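You operate a simulated robot arm through the tools that you are given. There is no shell and no other tool. Be economical: measure what you need, move in short steps, check, and stop when the job is done.

You are at the controls of a simulated robot arm. One attempt, no reset.

JOB
Pull the bent shim and fit the one that closes the gap found.
Fine: loosen the wing knob first and tighten it last; the other shims stay out. Where these are worked on the way, their far stop is far enough and under half their travel is too little: wing knob.

The check looks at the end state, three seconds after you hand in, the way a careful person would. Anything else that was tipped, shoved, dropped, spilled or broken makes it a failure.

ROBOT AND FRAMES
A 6-joint arm with a two-finger parallel gripper, fixed in place. Base frame: the origin is at the foot of the arm, x ahead of it, y to its left, z up; the work surface is at about z = 0.805. Units: m, degrees, N and s.
With the tool pointing down near the work surface it reaches from about 0.26 to 0.68 m from the base axis. Its first joint turns from -66.0 to 66.0 degrees. Payload 2.9 kg.
The tool frame sits at the grasp point between the pads (the TCP): z along the fingers, y along the line on which they close. The tips reach 0.03 m beyond it. Largest opening 0.11 m; finger width 0.02, thickness 0.01; the body of the gripper, 0.048 by 0.112 m, starts 0.055 m behind the TCP.
Orientation is that of the tool frame in the base frame, as [roll, pitch, yaw] about the fixed x, y, z axes, in that order (R = Rz(yaw) Ry(pitch) Rx(roll)). With the fingers straight down and closing along the base's y, the tool's x points along the base's -x, its y along +y and its z along -z.

CONTROLS
- The arm moves only by the tool send_rows. Its argument "series" is a list of rows, each a list of 3 entries, a list of its own where there are three numbers: the shift along the tool's x, y, z in mm, then the turn, a rotation vector about the tool's x, y, z in degrees, then the opening, from 0 (shut) to 1 (fully open). In form: [[[dx, dy, dz], [wx, wy, wz], hand], ...]. A call has 1 to 8 rows; each row shifts and turns the commanded pose from where the row before left it, along the tool's axes as they then stand. Each row takes 0.2 s and may step no farther than 0.05 m and 8.6 degrees from the row before; otherwise, or with a gripper value out of range, the whole call is refused. A pose out of reach is approached as far as the arm can. The call stops where the force on the tool passes 50 N (or 10 N more than at its start, if that is more) or the arm is blocked; 0.2 s more then pass. Each finger travels about 0.108 m/s and halts on what it meets, pressing with about 41 N; the grip force reading is that of the motor and also rises with nothing between the fingers. The clock runs only during rows and for 0.2 s after the last one: add rows that do not move to give the fingers time. It gives the time, the measured TCP pose, the force on the tool (base axes), the opening and the grip force at its end, in the units of the frame above (readings bear some noise), with the torque about the TCP (base axes, N m) and any sound that the robot's microphone picked up, and new pictures: "pictures" is both (left out), scene, wrist or none.
- Cameras (640 x 400 px; columns grow to the right, rows downward): "scene" is fixed at [0.0791, 0.4284, 1.3946]; the picture's right is [-0.78, -0.62, 0.00], its down [-0.29, 0.36, -0.89] and it looks along [0.55, -0.69, -0.46] (base axes); focal length 356 px, centre (320, 200). "wrist" rides on the gripper at [0.072, 0.017, -0.103] in the tool frame; the picture's right is [-0.23, 0.97, 0.00], its down [-0.76, -0.18, -0.62] and it looks along [-0.61, -0.14, 0.78] (tool axes); focal length 222 px, centre (320, 200). There is no depth. A picture from a camera that has moved, and an enlarged one, comes with that camera's place and axes in the base frame and with its lens.
- enlarge(camera, box): a new picture of the part [left, top, right, bottom] of that camera's present view, enlarged. No time passes.
- finish_job(): hands the job in; it is judged then, once.

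Work in short steps. Places have to be worked out from the pictures, the camera data and where the tool is seen: move nearer, look again, correct. Check each grasp and each placing, and mend what went wrong. You have 120 turns and 200 pictures in all, those below and enlarged ones among them. Open the gripper and draw the arm clear of the work before you hand the job in, unless the task says otherwise; then end with one line.

The tools are called as name(argument=value, ...) on one line, values as JSON. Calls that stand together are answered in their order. send_rows: Moves the arm, as the interface text tells. Its arguments: {"type":"object","properties":{"series":{"type":"array","items":{"type":"array"}},"pictures":{"type":"string","enum":["both","scene","wrist","none"]}},"required":["series"]} The other tools are called the same way: enlarge (camera, box) takes an enlarged picture of a part of a camera's view; finish_job () hands the job in.

At the start:

```text
t: 0.0
eef_pos: [0.4164, -0.22, 1.1283]
tcp_rot: [180.0, 0.0, -180.0]
ft_force: [-0.1, -0.6, 0.5]
torque: [0.01, -0.04, 0.03]
opening: 0.1102
grip_force: 0.1
```

scene: 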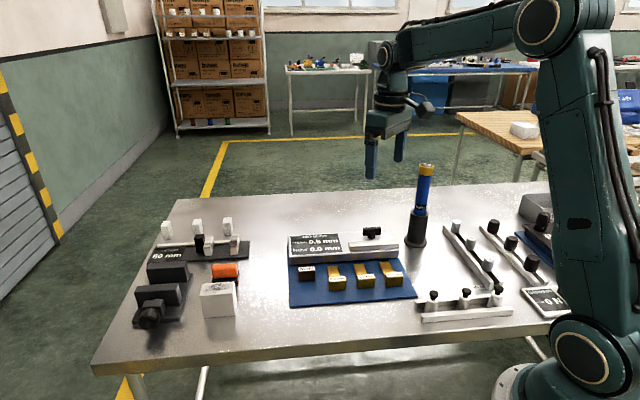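
wrist: 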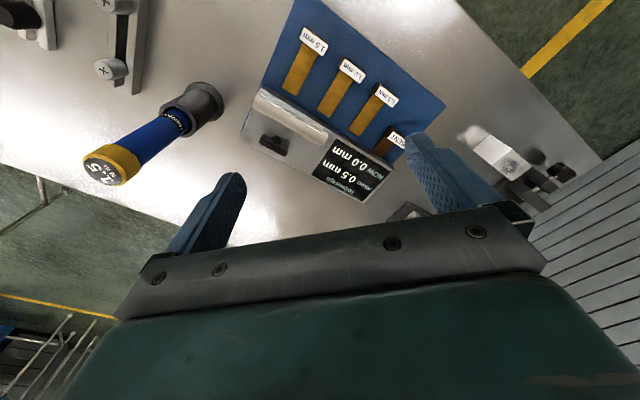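

I'll start by enlarging the main parts of the scene to see what is there.

enlarge(camera="scene", box=[270, 210, 430, 310])

enlarge(camera="scene", box=[120, 210, 280, 340])

enlarge(camera="scene", box=[400, 190, 580, 330])

enlarge(camera="wrist", box=[230, 0, 460, 210])

```text
4.00 times, centred on (350, 260) of scene
camera zoom: at [0.0791, 0.4284, 1.3946], right [-0.78, -0.62, 0.0], down [-0.29, 0.36, -0.89], along [0.55, -0.69, -0.46], focal length 1424 px, centre (200, -40)
```

zoom: 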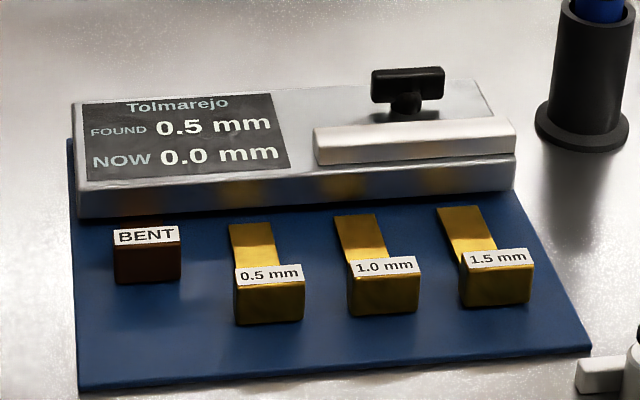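

```text
3.08 times, centred on (200, 275) of scene
camera zoom: at [0.0791, 0.4284, 1.3946], right [-0.78, -0.62, 0.0], down [-0.29, 0.36, -0.89], along [0.55, -0.69, -0.46], focal length 1095 px, centre (689, -31)
```

zoom: 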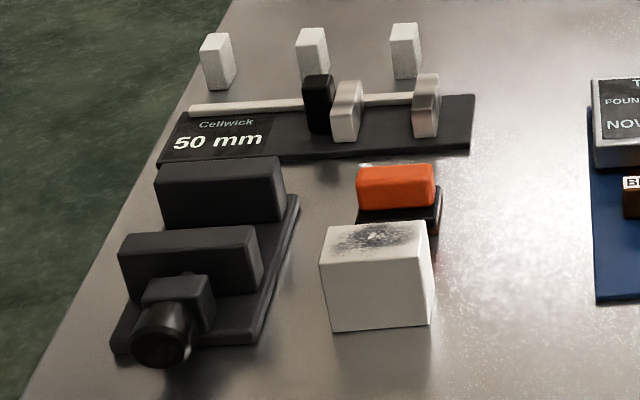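

```text
2.86 times, centred on (490, 260) of scene
camera zoom: at [0.0791, 0.4284, 1.3946], right [-0.78, -0.62, 0.0], down [-0.29, 0.36, -0.89], along [0.55, -0.69, -0.46], focal length 1017 px, centre (-166, 29)
```

zoom: 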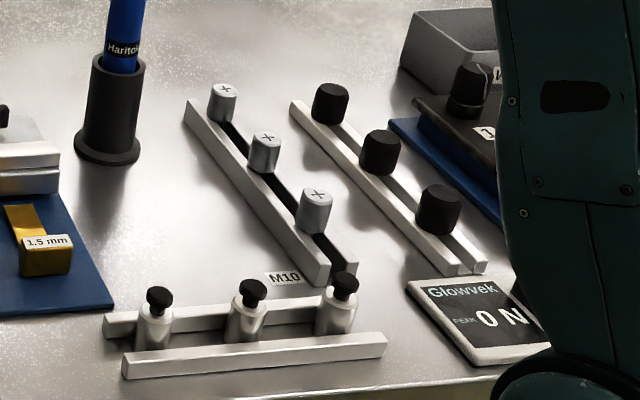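

```text
1.90 times, centred on (345, 105) of wrist
camera zoom: at [0.3442, -0.2043, 1.2298], right [0.23, 0.97, 0.0], down [0.76, -0.18, 0.62], along [0.61, -0.14, -0.78], focal length 423 px, centre (272, 381)
```

zoom: 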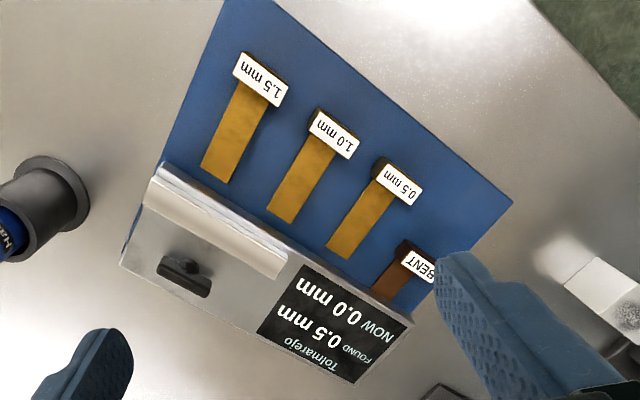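

The display says 0.5 mm was found, and the bent shim sits at the left end of the block, whose long axis is at about 45°. I'll turn the tool 45° to square up with the block, then look closer.

send_rows(series=[[[0, 0, 10], [0, 0, 7.5], 1], [[0, 0, 10], [0, 0, 7.5], 1], [[0, 0, 10], [0, 0, 7.5], 1], [[0, 0, 10], [0, 0, 7.5], 1], [[0, 0, 10], [0, 0, 7.5], 1], [[0, 0, 10], [0, 0, 7.5], 1], [[25, 20, 20], [0, 0, 0], 1], [[25, 20, 20], [0, 0, 0], 1]], pictures="wrist")

```text
t: 1.8
eef_pos: [0.4064, -0.1552, 1.0263]
tcp_rot: [-180.0, 0.0, 135.0]
ft_force: [-0.3, 0.3, -0.5]
torque: [-0.03, 0.01, 0.02]
opening: 0.11
grip_force: 0.0
camera wrist: at [0.3694, -0.0934, 1.1293], right [0.85, 0.53, 0.0], down [0.41, -0.66, 0.62], along [0.33, -0.53, -0.78], focal length 222 px, centre (320, 200)
```

wrist: 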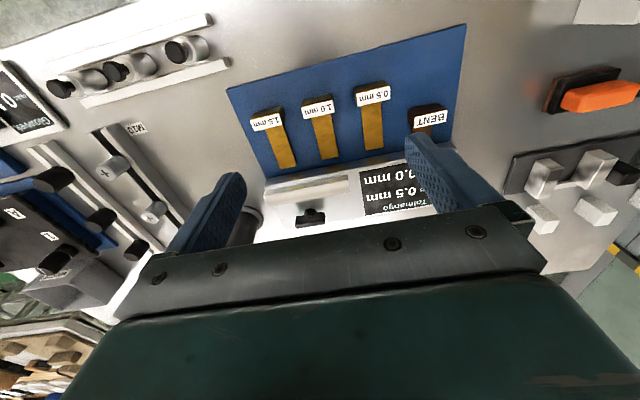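

I'll enlarge the block and shim region to read the alignment.

enlarge(camera="wrist", box=[220, 70, 470, 240])

enlarge(camera="scene", box=[280, 220, 360, 280])

enlarge(camera="scene", box=[340, 215, 420, 275])

```text
2.35 times, centred on (345, 155) of wrist
camera zoom: at [0.3694, -0.0934, 1.1293], right [0.85, 0.53, 0.0], down [0.41, -0.66, 0.62], along [0.33, -0.53, -0.78], focal length 523 px, centre (261, 306)
```

zoom: 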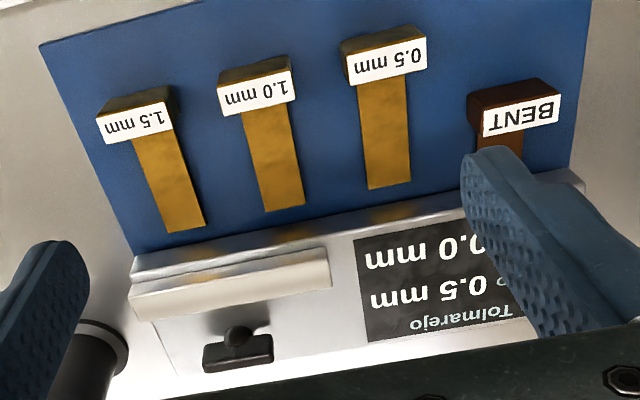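

```text
6.67 times, centred on (320, 250) of scene
camera zoom: at [0.0792, 0.4284, 1.3945], right [-0.78, -0.62, 0.0], down [-0.29, 0.36, -0.89], along [0.55, -0.69, -0.46], focal length 2373 px, centre (320, -133)
```

zoom: 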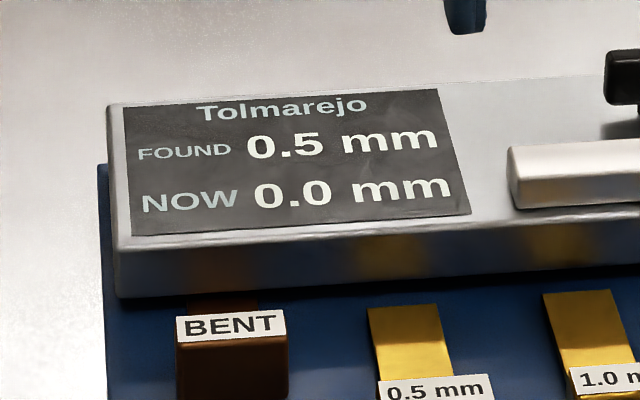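

```text
6.67 times, centred on (380, 245) of scene
camera zoom: at [0.0792, 0.4284, 1.3945], right [-0.78, -0.62, 0.0], down [-0.29, 0.36, -0.89], along [0.55, -0.69, -0.46], focal length 2373 px, centre (-80, -100)
```

zoom: 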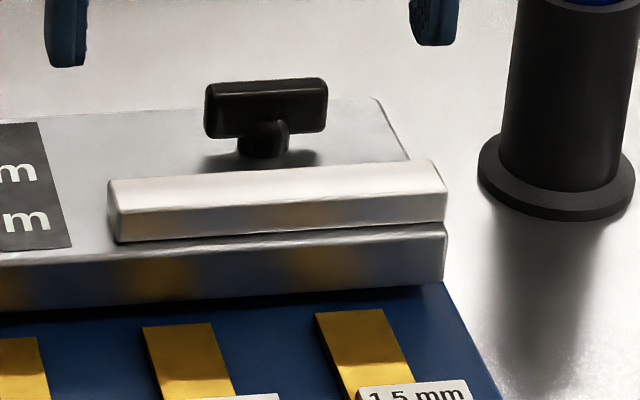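

To see where the blade enters I need a low view of the block's front face. I'll back off, lower and tilt the tool 30°.

send_rows(series=[[[40, 20, 0], [0, 0, 0], 1], [[40, 20, 0], [0, 0, 0], 1], [[33, 18, 20], [0, 0, 0], 1], [[0, 0, 20], [0, -7.5, 0], 1], [[0, 0, 20], [0, -7.5, 0], 1], [[0, 0, 20], [0, -7.5, 0], 1], [[0, 0, 10], [0, -7.5, 0], 1]], pictures="wrist")

```text
t: 3.4
eef_pos: [0.3782, -0.0438, 0.9374]
tcp_rot: [-180.0, 30.1, 135.0]
ft_force: [0.0, 0.5, 0.4]
torque: [-0.03, 0.0, 0.01]
opening: 0.1099
grip_force: 0.1
camera wrist: at [0.3094, 0.0481, 0.9912], right [0.83, 0.55, 0.11], down [0.12, -0.37, 0.92], along [0.55, -0.75, -0.37], focal length 222 px, centre (320, 200)
```

wrist: 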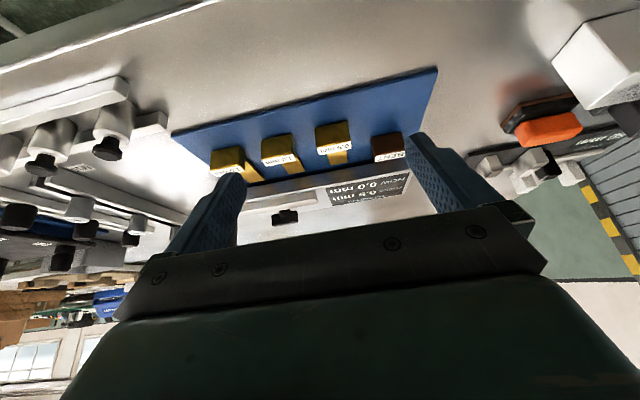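

enlarge(camera="wrist", box=[190, 100, 430, 240])

enlarge(camera="wrist", box=[310, 110, 420, 210])

```text
2.67 times, centred on (310, 170) of wrist
camera zoom: at [0.3094, 0.0481, 0.9912], right [0.83, 0.55, 0.11], down [0.12, -0.37, 0.92], along [0.55, -0.75, -0.37], focal length 592 px, centre (347, 280)
```

zoom: 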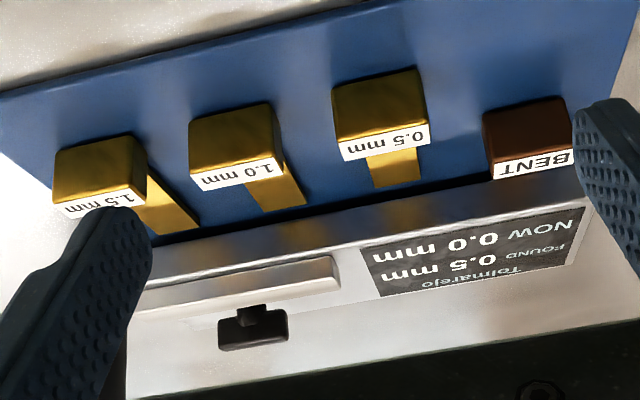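

```text
4.00 times, centred on (365, 160) of wrist
camera zoom: at [0.3094, 0.0481, 0.9912], right [0.83, 0.55, 0.11], down [0.12, -0.37, 0.92], along [0.55, -0.75, -0.37], focal length 888 px, centre (140, 360)
```

zoom: 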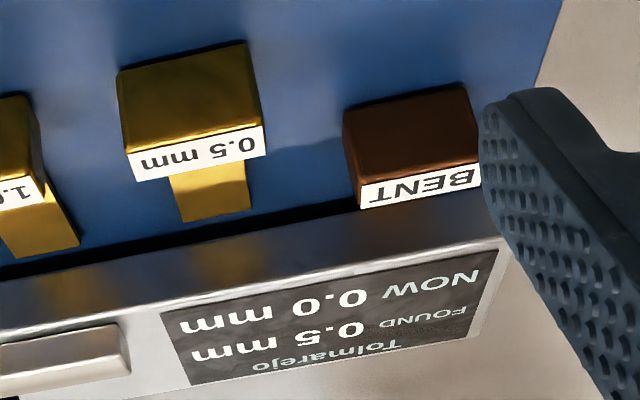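

The bent blade goes into the dark slot along the foot of the block. The knob comes first: I'll level the tool, rise and move above it at yaw 45, so the fingers close across the wing. The screwdriver, near (0.39,-0.41) and up to z≈1.06, stays clear.

send_rows(series=[[[0, 0, -25], [0, 7.5, 0], 1], [[0, 0, -25], [0, 7.5, 0], 1], [[0, 0, -25], [0, 7.5, 0], 1], [[0, 0, -20], [0, 7.5, 0], 1], [[-45, -15, 0], [0, 0, 0], 1], [[-45, -15, 0], [0, 0, 0], 1], [[-45, -15, 0], [0, 0, 0], 1]], pictures="none")

send_rows(series=[[[0, 0, 0], [0, 0, 8.5], 1], [[0, 0, 0], [0, 0, 8.5], 1], [[0, 0, 0], [0, 0, 8.5], 1], [[0, 0, 0], [0, 0, 8.5], 1], [[0, 0, 0], [0, 0, 8.5], 1], [[0, 0, 0], [0, 0, 8.5], 1], [[0, 0, 0], [0, 0, 8.5], 1], [[0, 0, 0], [0, 0, 8.5], 1]], pictures="none")

send_rows(series=[[[0, 0, 0], [0, 0, 7.5], 1], [[0, 0, 0], [0, 0, 7.5], 1], [[0, 0, 0], [0, 0, 7], 1]], pictures="both")

```text
t: 5.0
eef_pos: [0.4203, -0.1483, 1.0284]
tcp_rot: [180.0, 0.0, 135.0]
ft_force: [0.6, 0.2, 0.5]
torque: [0.01, -0.01, -0.01]
opening: 0.1099
grip_force: 0.0
```

```text
t: 6.8
eef_pos: [0.4193, -0.1486, 1.0281]
tcp_rot: [-180.0, 0.0, 66.8]
ft_force: [-0.8, 0.5, -0.1]
torque: [-0.02, 0.04, 0.02]
opening: 0.1102
grip_force: 0.0
```

```text
t: 7.6
eef_pos: [0.4194, -0.1477, 1.0276]
tcp_rot: [-180.0, -0.1, 44.8]
ft_force: [-0.6, 0.4, -0.8]
torque: [0.0, 0.03, 0.0]
opening: 0.1104
grip_force: 0.0
camera wrist: at [0.4839, -0.111, 1.1302], right [0.53, -0.85, 0.0], down [-0.67, -0.41, 0.62], along [-0.53, -0.33, -0.78], focal length 222 px, centre (320, 200)
```

scene: 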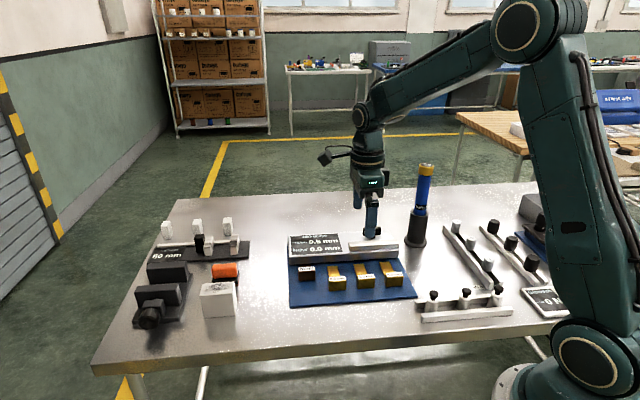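
wrist: 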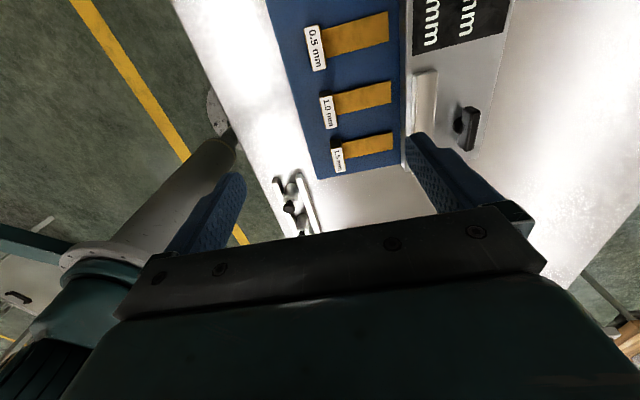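

The knob is at about (0.493,-0.322). I'll move above it and look again.

send_rows(series=[[[-10, 43, 0], [0, 0, 0], 1], [[-10, 43, 0], [0, 0, 0], 1], [[-10, 43, 0], [0, 0, 0], 1], [[-10, 45, 0], [0, 0, 0], 1], [[0, 0, 25], [0, 0, 0], 0.7], [[0, 0, 25], [0, 0, 0], 0.5]], pictures="both")

```text
t: 9.0
eef_pos: [0.5151, -0.301, 0.9758]
tcp_rot: [-180.0, 0.0, 45.1]
ft_force: [0.4, -0.5, -0.9]
torque: [-0.01, -0.02, 0.01]
opening: 0.055
grip_force: 0.2
camera wrist: at [0.5781, -0.2627, 1.0794], right [0.53, -0.85, 0.0], down [-0.66, -0.41, 0.62], along [-0.53, -0.33, -0.78], focal length 222 px, centre (320, 200)
```

scene: 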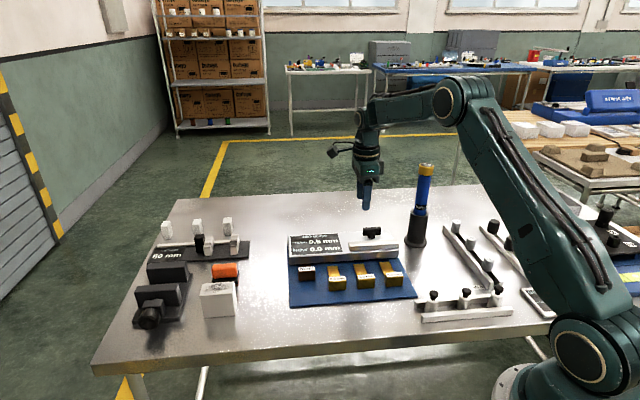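
wrist: 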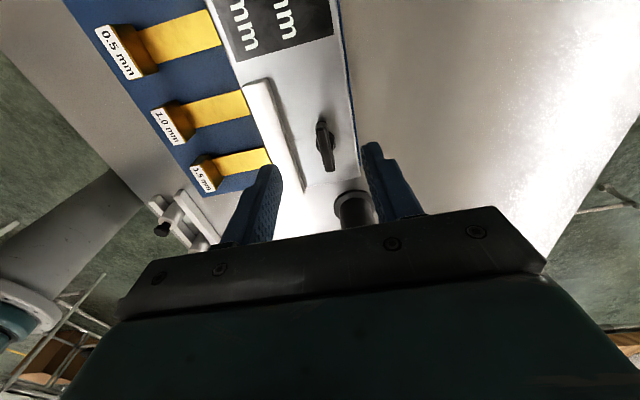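

enlarge(camera="wrist", box=[240, 80, 380, 200])

enlarge(camera="scene", box=[340, 215, 420, 275])

```text
3.33 times, centred on (310, 140) of wrist
camera zoom: at [0.5781, -0.2627, 1.0794], right [0.53, -0.85, 0.0], down [-0.66, -0.41, 0.62], along [-0.53, -0.33, -0.78], focal length 740 px, centre (353, 400)
```

zoom: 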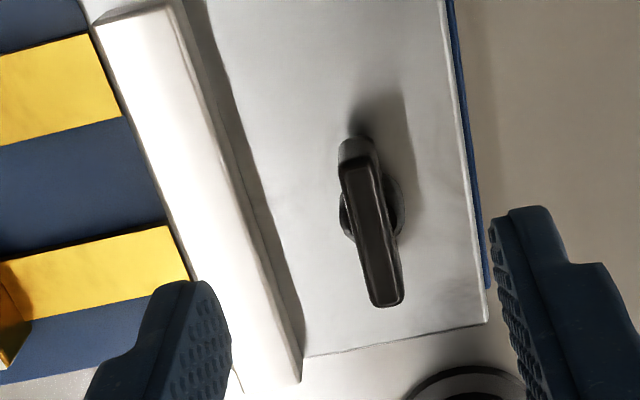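

```text
6.67 times, centred on (380, 245) of scene
camera zoom: at [0.0791, 0.4284, 1.3946], right [-0.78, -0.62, 0.0], down [-0.29, 0.36, -0.89], along [0.55, -0.69, -0.46], focal length 2373 px, centre (-80, -100)
```

zoom: 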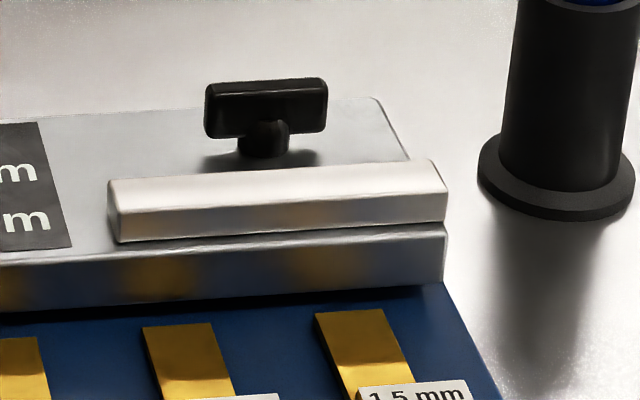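

The wing is centred at (0.494,-0.322), lies exactly at 45° and has its top at z≈0.867. I'll centre over it with a narrower opening and go down until the tips reach z≈0.85.

send_rows(series=[[[-15, 0, 0], [0, 0, 0], 0.36], [[-15, 0, 0], [0, 0, 0], 0.36], [[0, 0, 30], [0, 0, 0], 0.36], [[0, 0, 30], [0, 0, 0], 0.36], [[0, 0, 20], [0, 0, 0], 0.36], [[0, 0, 15], [0, 0, 0], 0.36], [[0, 0, 0], [0, 0, 0], 0.36]], pictures="both")

```text
t: 10.6
eef_pos: [0.4935, -0.3227, 0.8806]
tcp_rot: [179.9, 0.1, 45.1]
ft_force: [-0.1, 0.2, 0.1]
torque: [0.04, 0.0, 0.02]
opening: 0.0395
grip_force: 0.1
camera wrist: at [0.5571, -0.2834, 0.9842], right [0.53, -0.85, 0.0], down [-0.66, -0.41, 0.62], along [-0.53, -0.33, -0.78], focal length 222 px, centre (320, 200)
```

scene: 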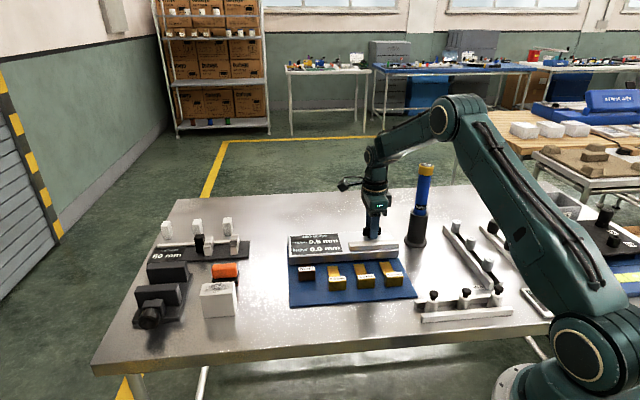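
wrist: 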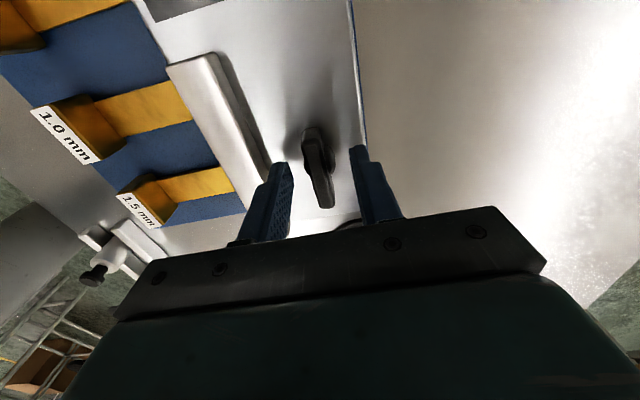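

The fingers straddle the wing, so I'll close on it.

send_rows(series=[[[0, 0, 0], [0, 0, 0], 0.15], [[0, 0, 0], [0, 0, 0], 0.0], [[0, 0, 0], [0, 0, 0], 0.0]], pictures="wrist")

```text
t: 11.4
eef_pos: [0.4935, -0.3213, 0.8812]
tcp_rot: [-180.0, 0.0, 45.0]
ft_force: [-4.1, 3.6, 0.3]
torque: [0.16, 0.07, -0.04]
opening: 0.0214
grip_force: 45.6
camera wrist: at [0.5569, -0.2831, 0.9842], right [0.53, -0.85, 0.0], down [-0.66, -0.41, 0.62], along [-0.53, -0.33, -0.78], focal length 222 px, centre (320, 200)
```

wrist: 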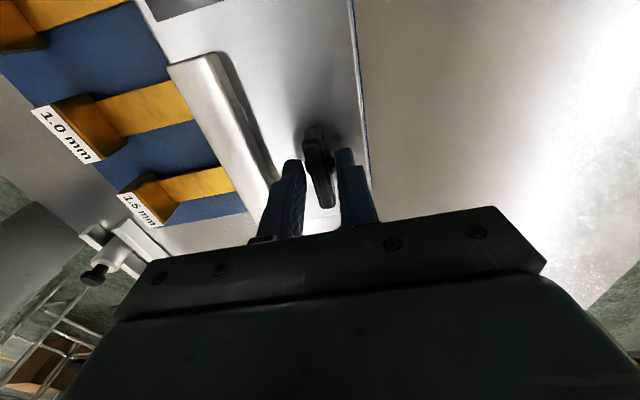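

It gripped at 21 mm. I'll try loosening counter-clockwise seen from above (negative about tool z) and watch the torque.

send_rows(series=[[[0, 0, 0], [0, 0, -5], 0], [[0, 0, 0], [0, 0, -5], 0]], pictures="wrist")

```text
t: 12.0
eef_pos: [0.493, -0.3211, 0.8807]
tcp_rot: [-179.9, 0.0, 55.1]
ft_force: [-4.4, 5.5, -3.4]
torque: [-0.14, 0.36, -0.02]
opening: 0.0218
grip_force: 45.0
camera wrist: at [0.5489, -0.2725, 0.9842], right [0.67, -0.74, 0.0], down [-0.58, -0.52, 0.62], along [-0.46, -0.42, -0.78], focal length 222 px, centre (320, 200)
```

wrist: 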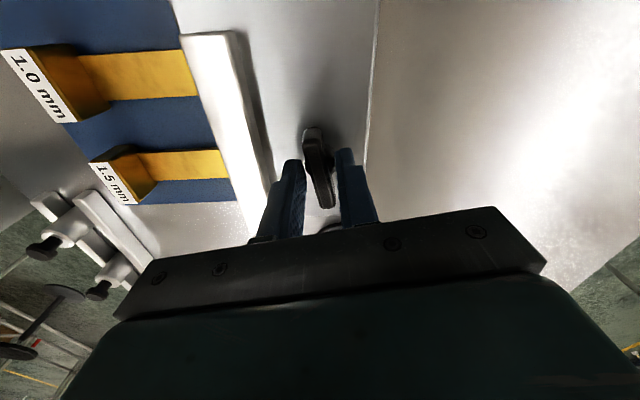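

The wing turns freely with the fingers, so I'll continue.

send_rows(series=[[[0, 0, 0], [0, 0, -6], 0], [[0, 0, 0], [0, 0, -6], 0], [[0, 0, 0], [0, 0, -6], 0], [[0, 0, 0], [0, 0, -6], 0], [[0, 0, 0], [0, 0, -6], 0]], pictures="wrist")

```text
t: 13.2
eef_pos: [0.4927, -0.3202, 0.8804]
tcp_rot: [-179.8, -0.1, 85.2]
ft_force: [-15.1, 12.4, -5.4]
torque: [-0.61, 0.48, -0.01]
opening: 0.0216
grip_force: 45.9
camera wrist: at [0.5163, -0.2515, 0.9843], right [0.95, -0.31, 0.0], down [-0.24, -0.75, 0.62], along [-0.2, -0.59, -0.78], focal length 222 px, centre (320, 200)
```

wrist: 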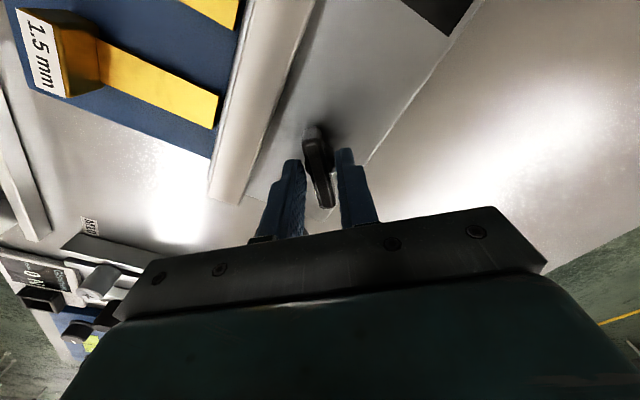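

The side force is growing along −v, so my grip centre is slightly off the knob axis. I'll shift about 1.5 mm that way and keep turning.

send_rows(series=[[[1, -1.1, 0], [0, 0, 0], 0], [[0, 0, 0], [0, 0, -6], 0], [[0, 0, 0], [0, 0, -6], 0]], pictures="wrist")

```text
t: 14.0
eef_pos: [0.4913, -0.3203, 0.8825]
tcp_rot: [-179.9, 0.1, 97.1]
ft_force: [-6.9, 1.2, -14.4]
torque: [0.59, 0.22, -0.01]
opening: 0.0217
grip_force: 45.8
camera wrist: at [0.5005, -0.248, 0.9843], right [0.99, -0.11, 0.0], down [-0.08, -0.78, 0.62], along [-0.07, -0.62, -0.78], focal length 222 px, centre (320, 200)
```

wrist: 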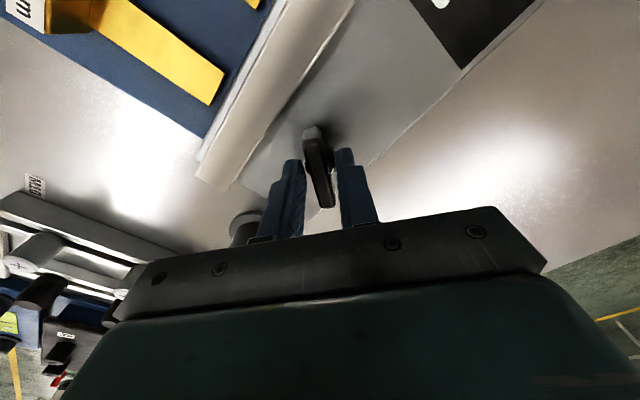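

The vertical force has grown to about −14 N with the tool 2 mm high, so I'll ease up 2 mm and check.

send_rows(series=[[[0, 0, -2], [0, 0, 0], 0], [[0, 0, 0], [0, 0, 0], 0]], pictures="scene")

enlarge(camera="scene", box=[280, 200, 420, 300])

```text
t: 14.6
eef_pos: [0.493, -0.3214, 0.8821]
tcp_rot: [-179.9, -0.1, 96.9]
ft_force: [-1.4, -7.0, -31.6]
torque: [-0.82, -0.04, 0.01]
opening: 0.0215
grip_force: 45.1
```

scene: 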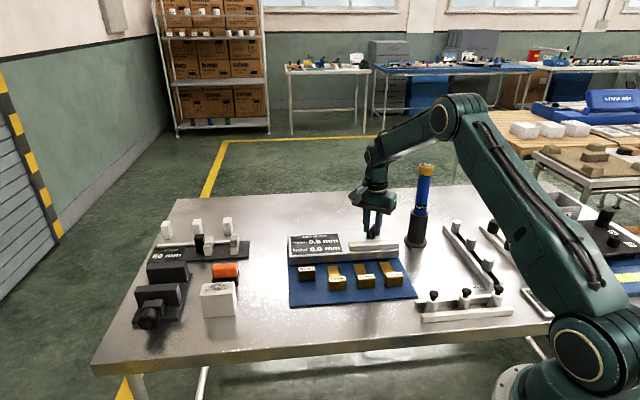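

```text
4.00 times, centred on (350, 250) of scene
camera zoom: at [0.0796, 0.428, 1.3947], right [-0.78, -0.62, 0.0], down [-0.29, 0.36, -0.89], along [0.55, -0.69, -0.46], focal length 1424 px, centre (200, 0)
```

zoom: 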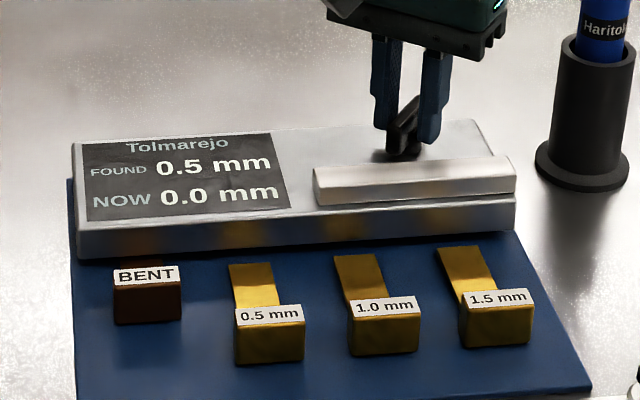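

Lifting made the pull worse, because the knob is fixed vertically. I'll go back down 3 mm, recheck and carry on turning.

send_rows(series=[[[0, 0, 3], [0, 0, 0], 0], [[0, 0, 0], [0, 0, 0], 0]], pictures="none")

send_rows(series=[[[0, 0, 0], [0, 0, -6], 0], [[0, 0, 0], [0, 0, -6], 0], [[0, 0, 0], [0, 0, -6], 0]], pictures="none")

```text
t: 15.2
eef_pos: [0.4923, -0.3214, 0.8813]
tcp_rot: [-179.8, 0.0, 96.9]
ft_force: [-10.1, -5.2, -9.8]
torque: [0.66, 0.41, -0.02]
opening: 0.0215
grip_force: 44.4
```

```text
t: 16.0
eef_pos: [0.491, -0.3206, 0.8813]
tcp_rot: [180.0, -0.1, 115.0]
ft_force: [-17.6, -3.7, 0.0]
torque: [0.29, 0.76, -0.03]
opening: 0.0215
grip_force: 45.3
```

send_rows(series=[[[0.3, -1.2, 0], [0, 0, 0], 0], [[0, 0, 0], [0, 0, -6], 0], [[0, 0, 0], [0, 0, -6], 0], [[0, 0, 0], [0, 0, -6], 0]], pictures="wrist")

```text
t: 17.0
eef_pos: [0.4911, -0.3218, 0.8822]
tcp_rot: [180.0, 0.1, 133.1]
ft_force: [-11.2, -2.8, -0.1]
torque: [-0.71, -0.3, -0.03]
opening: 0.0215
grip_force: 45.3
camera wrist: at [0.4547, -0.2577, 0.9843], right [0.87, 0.5, 0.0], down [0.39, -0.68, 0.62], along [0.31, -0.54, -0.78], focal length 222 px, centre (320, 200)
```

wrist: 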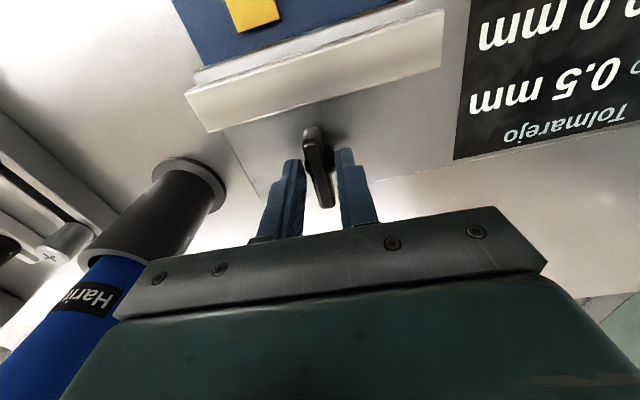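

It has turned 88° with no stop yet, and the wing still follows. I'll go on.

send_rows(series=[[[0, -0.6, 0], [0, 0, -6], 0], [[0, 0, 0], [0, 0, -6], 0], [[0, 0, 0], [0, 0, -6], 0]], pictures="none")

send_rows(series=[[[0, 0, 0], [0, 0, -6], 0], [[0, 0, 0], [0, 0, -6], 0], [[0, 0, 0], [0, 0, -6], 0]], pictures="wrist")

```text
t: 17.8
eef_pos: [0.4906, -0.3231, 0.8815]
tcp_rot: [180.0, 0.0, 151.1]
ft_force: [-1.8, -5.4, 1.8]
torque: [0.29, 0.88, -0.01]
opening: 0.0215
grip_force: 44.9
```

```text
t: 18.6
eef_pos: [0.4917, -0.3219, 0.8822]
tcp_rot: [-179.8, 0.1, 169.1]
ft_force: [-0.7, -8.5, -0.2]
torque: [-0.27, 0.03, 0.0]
opening: 0.0216
grip_force: 45.2
camera wrist: at [0.4234, -0.2925, 0.9842], right [0.41, 0.91, 0.0], down [0.71, -0.32, 0.62], along [0.57, -0.25, -0.78], focal length 222 px, centre (320, 200)
```

wrist: 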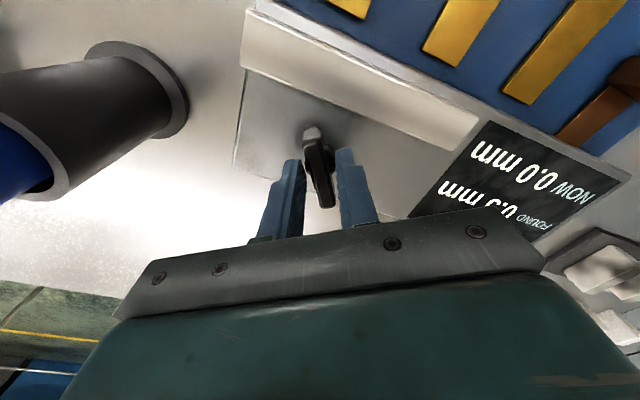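

It has turned 124° and still runs free. I'll continue in small steps, keeping the camera away from the screwdriver.

send_rows(series=[[[0, 0, 0], [0, 0, -6], 0], [[0, 0, 0], [0, 0, -6], 0]], pictures="none")

send_rows(series=[[[0, 0, 0], [0, 0, -6], 0], [[0, 0, 0], [0, 0, -6], 0]], pictures="both")

```text
t: 19.2
eef_pos: [0.4894, -0.3222, 0.8812]
tcp_rot: [179.9, -0.1, -179.0]
ft_force: [-3.4, -10.4, 3.3]
torque: [-0.36, 0.0, -0.24]
opening: 0.0217
grip_force: 44.6
```

```text
t: 19.8
eef_pos: [0.4914, -0.322, 0.8816]
tcp_rot: [-179.8, 0.1, -167.1]
ft_force: [-4.0, -17.8, 0.0]
torque: [-0.56, 0.28, -0.41]
opening: 0.0217
grip_force: 45.3
camera wrist: at [0.4165, -0.3231, 0.9842], right [0.0, 1.0, 0.0], down [0.78, 0.0, 0.62], along [0.62, 0.0, -0.78], focal length 222 px, centre (320, 200)
```

scene: 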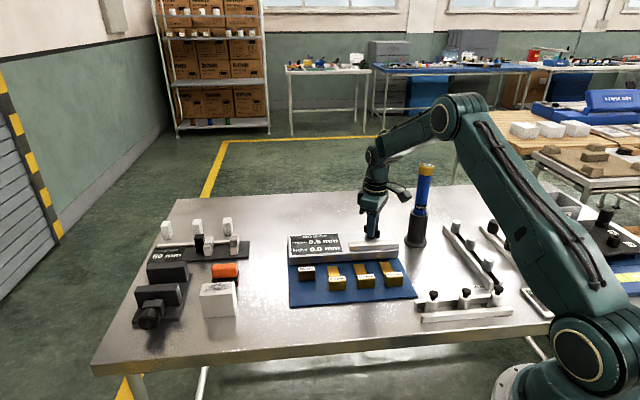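
wrist: 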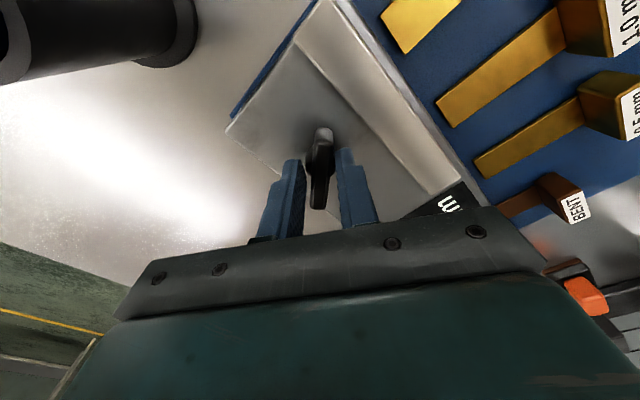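

The torque about z is now rising to −0.41 and the wing is starting to slip in the fingers, so the far stop is at about 130–135°. I'll undo the overshoot and release.

send_rows(series=[[[0, 0, 0], [0, 0, 6], 0], [[0, 0, 0], [0, 0, 4], 0], [[0, 0, 0], [0, 0, 0], 0.15], [[0, 0, 0], [0, 0, 0], 0.36], [[0, 0, 0], [0, 0, 0], 0.36], [[0, 0, -30], [0, 0, 0], 0.36], [[0, 0, -40], [0, 0, 0], 0.36], [[0, 0, -40], [0, 0, 0], 0.36]], pictures="both")

enlarge(camera="scene", box=[280, 210, 420, 310])

```text
t: 21.6
eef_pos: [0.4908, -0.3219, 0.9911]
tcp_rot: [-180.0, -0.1, -177.0]
ft_force: [-0.1, -0.2, 0.4]
torque: [0.01, 0.02, 0.0]
opening: 0.0394
grip_force: 0.1
camera wrist: at [0.4188, -0.3095, 1.0942], right [0.18, 0.98, 0.0], down [0.77, -0.14, 0.62], along [0.61, -0.11, -0.78], focal length 222 px, centre (320, 200)
```

scene: 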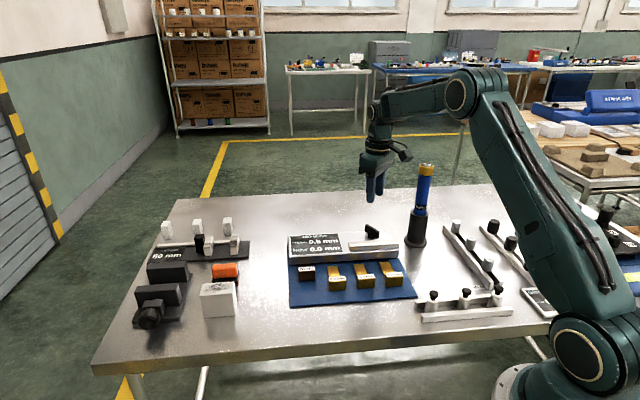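
wrist: 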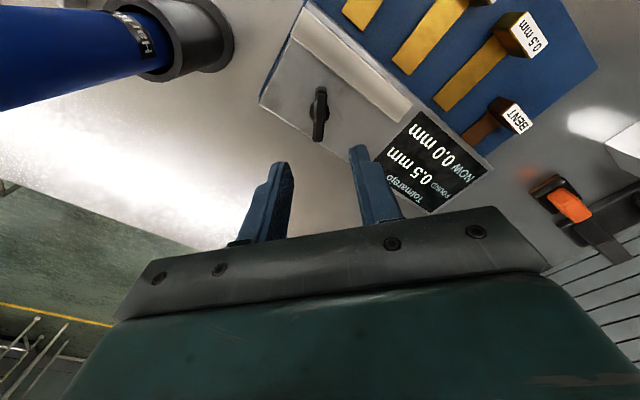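

```text
4.00 times, centred on (350, 260) of scene
camera zoom: at [0.0791, 0.4285, 1.3946], right [-0.78, -0.62, 0.0], down [-0.29, 0.36, -0.89], along [0.55, -0.69, -0.46], focal length 1424 px, centre (200, -40)
```

zoom: 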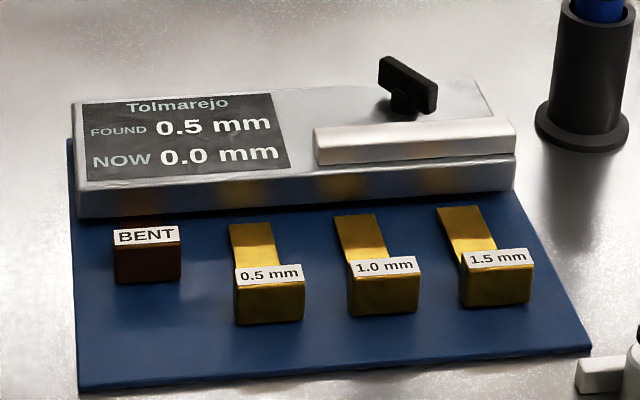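

The knob is loosened. Next I'll go to the bent shim at yaw 135, square to the block, hovering just behind it.

send_rows(series=[[[0, 0, 0], [0, 0, 8], 0.36], [[0, 0, 0], [0, 0, 8], 0.5], [[0, 0, 0], [0, 0, 8], 0.6], [[0, 0, 0], [0, 0, 8], 0.6], [[0, 0, 0], [0, 0, 8], 0.6], [[0, 0, 0], [0, 0, 8], 0.6], [[30, 35, 0], [0, 0, 0], 0.6], [[25, 40, 0], [0, 0, 0], 0.6]], pictures="none")

send_rows(series=[[[25, 40, 0], [0, 0, 0], 0.6], [[25, 40, 0], [0, 0, 0], 0.6], [[25, 35, 20], [0, 0, 0], 0.6], [[0, 0, 20], [0, 0, 0], 0.6]], pictures="wrist")

```text
t: 23.4
eef_pos: [0.5035, -0.2287, 0.992]
tcp_rot: [-180.0, 0.0, 134.9]
ft_force: [-0.3, -0.4, -0.4]
torque: [0.0, 0.0, 0.0]
opening: 0.0664
grip_force: 0.1
```

```text
t: 24.4
eef_pos: [0.5343, -0.096, 0.9515]
tcp_rot: [-180.0, 0.1, 134.9]
ft_force: [0.0, 0.7, 0.6]
torque: [0.02, 0.03, 0.04]
opening: 0.0661
grip_force: 0.0
camera wrist: at [0.4954, -0.0328, 1.0543], right [0.85, 0.53, 0.0], down [0.41, -0.66, 0.62], along [0.33, -0.53, -0.78], focal length 222 px, centre (320, 200)
```

wrist: 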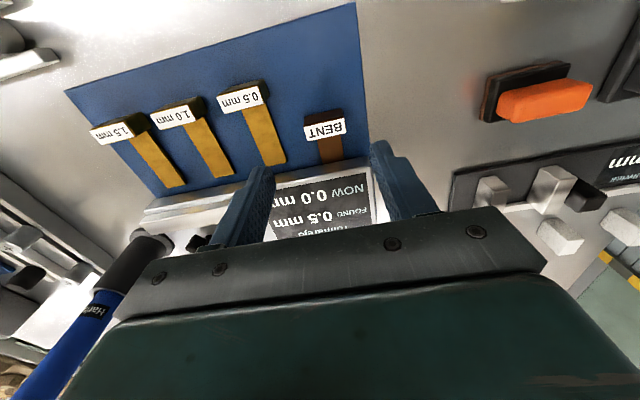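

enlarge(camera="wrist", box=[200, 70, 380, 200])

enlarge(camera="scene", box=[290, 245, 360, 295])

```text
3.08 times, centred on (290, 135) of wrist
camera zoom: at [0.4954, -0.0328, 1.0543], right [0.85, 0.53, 0.0], down [0.41, -0.66, 0.62], along [0.33, -0.53, -0.78], focal length 684 px, centre (412, 400)
```

zoom: 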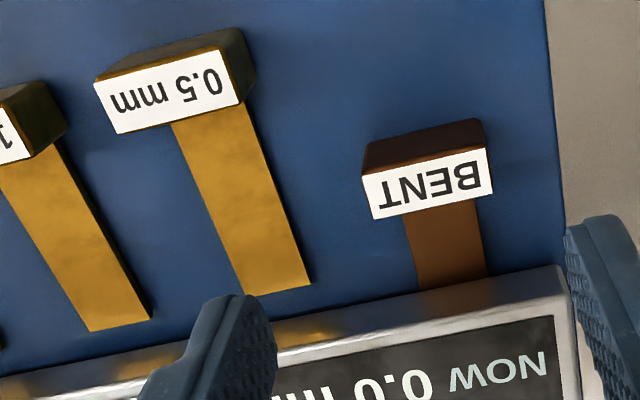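

```text
8.00 times, centred on (325, 270) of scene
camera zoom: at [0.0791, 0.4285, 1.3946], right [-0.78, -0.62, 0.0], down [-0.29, 0.36, -0.89], along [0.55, -0.69, -0.46], focal length 2848 px, centre (280, -360)
```

zoom: 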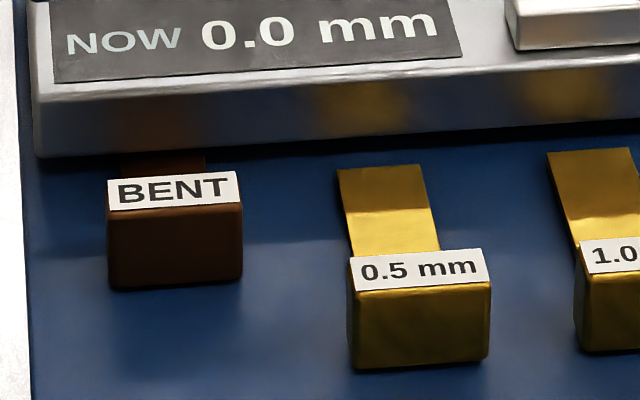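

The bent handle's top is at (0.5455,-0.1035,0.8315) and about 42 mm wide. I'll centre over it and descend until the tips are just above the mat.

send_rows(series=[[[-13, 2.6, 0], [0, 0, 0], 0.6], [[0, 0, 35], [0, 0, 0], 0.6], [[0, 0, 35], [0, 0, 0], 0.6], [[0, 0, 25], [0, 0, 0], 0.6], [[0, 0, 13], [0, 0, 0], 0.6], [[0, 0, 0], [0, 0, 0], 0.6]], pictures="both")

enlarge(camera="scene", box=[280, 220, 380, 300])

```text
t: 25.8
eef_pos: [0.5452, -0.1028, 0.8425]
tcp_rot: [-179.9, 0.0, 135.0]
ft_force: [0.0, 0.6, 0.7]
torque: [0.01, 0.01, -0.01]
opening: 0.0661
grip_force: 0.1
camera wrist: at [0.506, -0.0408, 0.9459], right [0.85, 0.53, 0.0], down [0.41, -0.66, 0.62], along [0.33, -0.53, -0.78], focal length 222 px, centre (320, 200)
```

scene: 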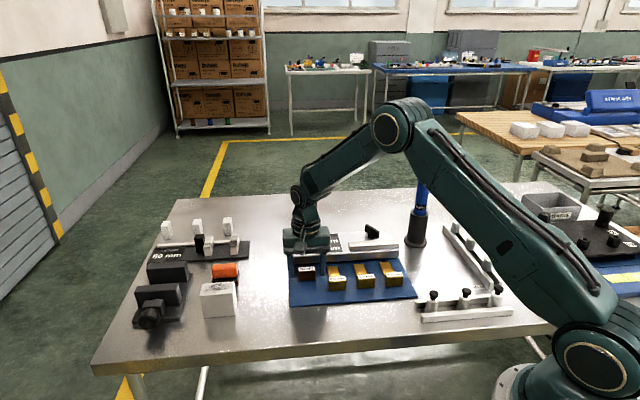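
wrist: 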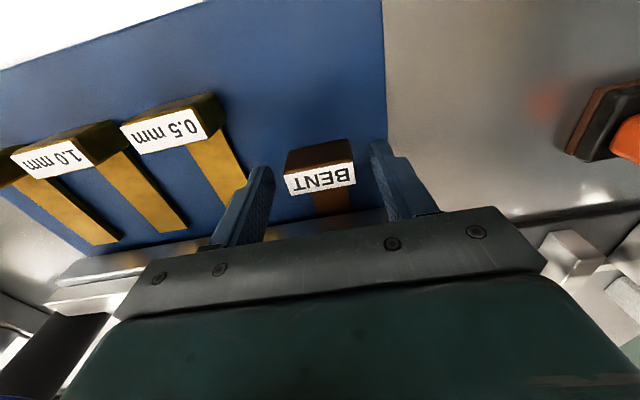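

```text
5.00 times, centred on (330, 260) of scene
camera zoom: at [0.0791, 0.4284, 1.3946], right [-0.78, -0.62, 0.0], down [-0.29, 0.36, -0.89], along [0.55, -0.69, -0.46], focal length 1780 px, centre (270, -100)
```

zoom: 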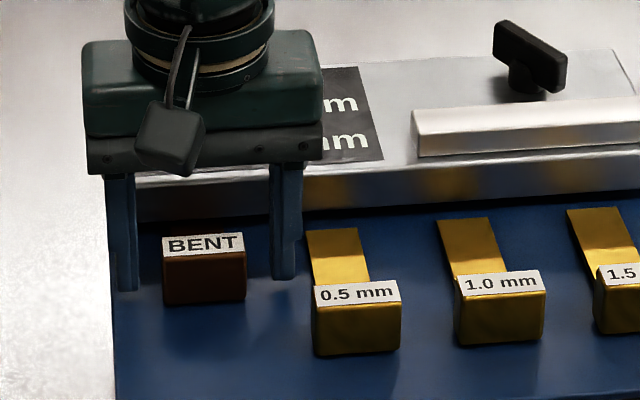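

The label sits exactly where the TCP axis should meet it, so I'll close.

send_rows(series=[[[0, 0, 0], [0, 0, 0], 0.4], [[0, 0, 0], [0, 0, 0], 0.2], [[0, 0, 0], [0, 0, 0], 0.2], [[0, 0, 0], [0, 0, 0], 0.2]], pictures="wrist")

```text
t: 26.8
eef_pos: [0.5448, -0.1029, 0.8436]
tcp_rot: [179.8, 0.0, 135.0]
ft_force: [7.2, 5.5, -5.0]
torque: [-0.14, -0.43, 0.01]
opening: 0.0416
grip_force: 45.0
camera wrist: at [0.5063, -0.0402, 0.946], right [0.85, 0.53, 0.0], down [0.41, -0.66, 0.62], along [0.33, -0.53, -0.78], focal length 222 px, centre (320, 200)
```

wrist: 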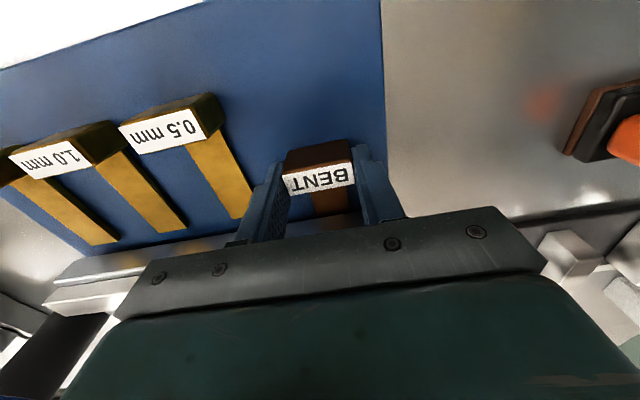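

It is gripped at 41.6 mm. I'll pull straight back along tool +x.

send_rows(series=[[[0, 0.5, 0], [0, 0, 0], 0.2], [[8, 0, 0], [0, 0, 0], 0.2], [[8, 0, 0], [0, 0, 0], 0.2], [[8, 0, 0], [0, 0, 0], 0.2]], pictures="wrist")

```text
t: 27.8
eef_pos: [0.5285, -0.0855, 0.8435]
tcp_rot: [179.8, 0.1, 135.1]
ft_force: [4.7, 2.6, 0.1]
torque: [0.07, 0.02, 0.4]
opening: 0.0417
grip_force: 45.2
camera wrist: at [0.4894, -0.023, 0.946], right [0.85, 0.53, 0.0], down [0.41, -0.66, 0.62], along [0.33, -0.53, -0.78], focal length 222 px, centre (320, 200)
```

wrist: 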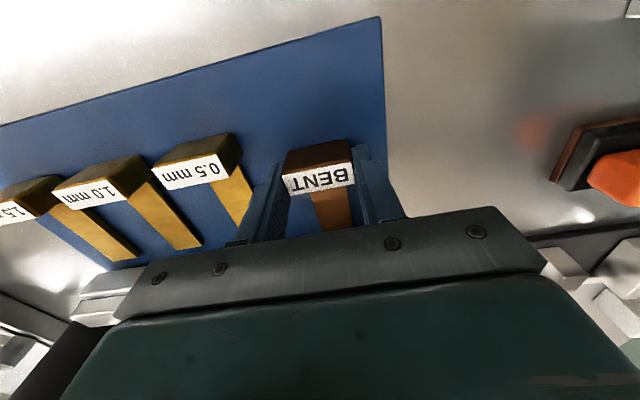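

It slides well. I'll keep pulling until the blade is fully clear of the slot.

send_rows(series=[[[10, 0, 0], [0, 0, 0], 0.2], [[10, 0, 0], [0, 0, 0], 0.2], [[10, 0, 0], [0, 0, 0], 0.2], [[10, 0, 0], [0, 0, 0], 0.2], [[8, 0, 0], [0, 0, 0], 0.2]], pictures="both")

enlarge(camera="scene", box=[260, 220, 380, 310])

```text
t: 29.0
eef_pos: [0.4911, -0.0485, 0.8412]
tcp_rot: [-179.8, -0.5, 135.2]
ft_force: [0.4, -1.2, -0.3]
torque: [0.05, 0.03, -0.02]
opening: 0.0224
grip_force: 0.0
camera wrist: at [0.4528, 0.0137, 0.9448], right [0.85, 0.53, -0.01], down [0.42, -0.66, 0.62], along [0.32, -0.52, -0.79], focal length 222 px, centre (320, 200)
```

scene: 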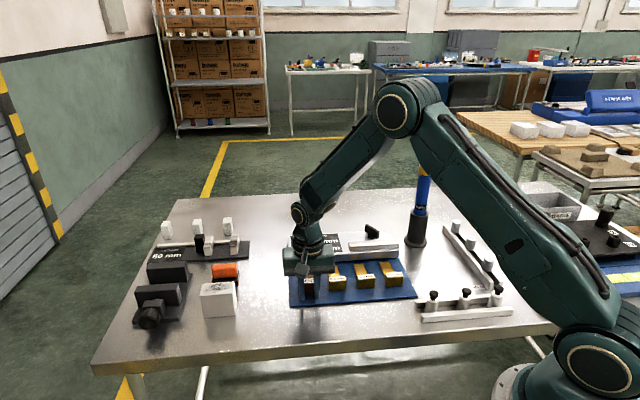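
wrist: 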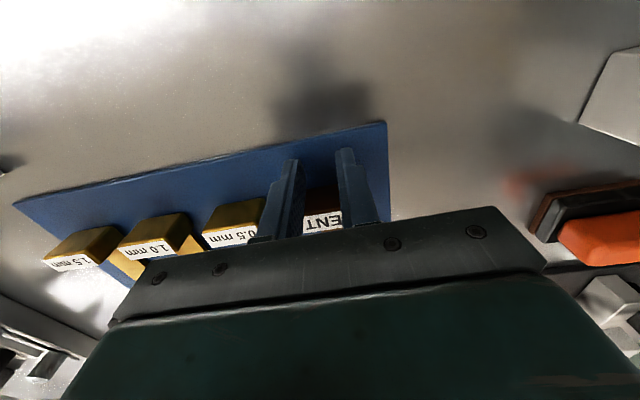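

```text
4.44 times, centred on (320, 265) of scene
camera zoom: at [0.0791, 0.4284, 1.3946], right [-0.78, -0.62, 0.0], down [-0.29, 0.36, -0.89], along [0.55, -0.69, -0.46], focal length 1582 px, centre (320, -89)
```

zoom: 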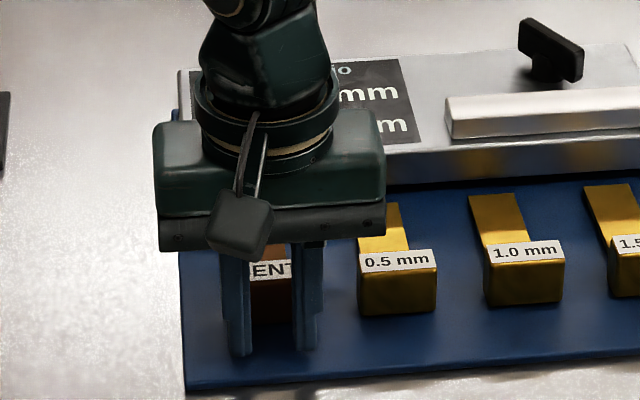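

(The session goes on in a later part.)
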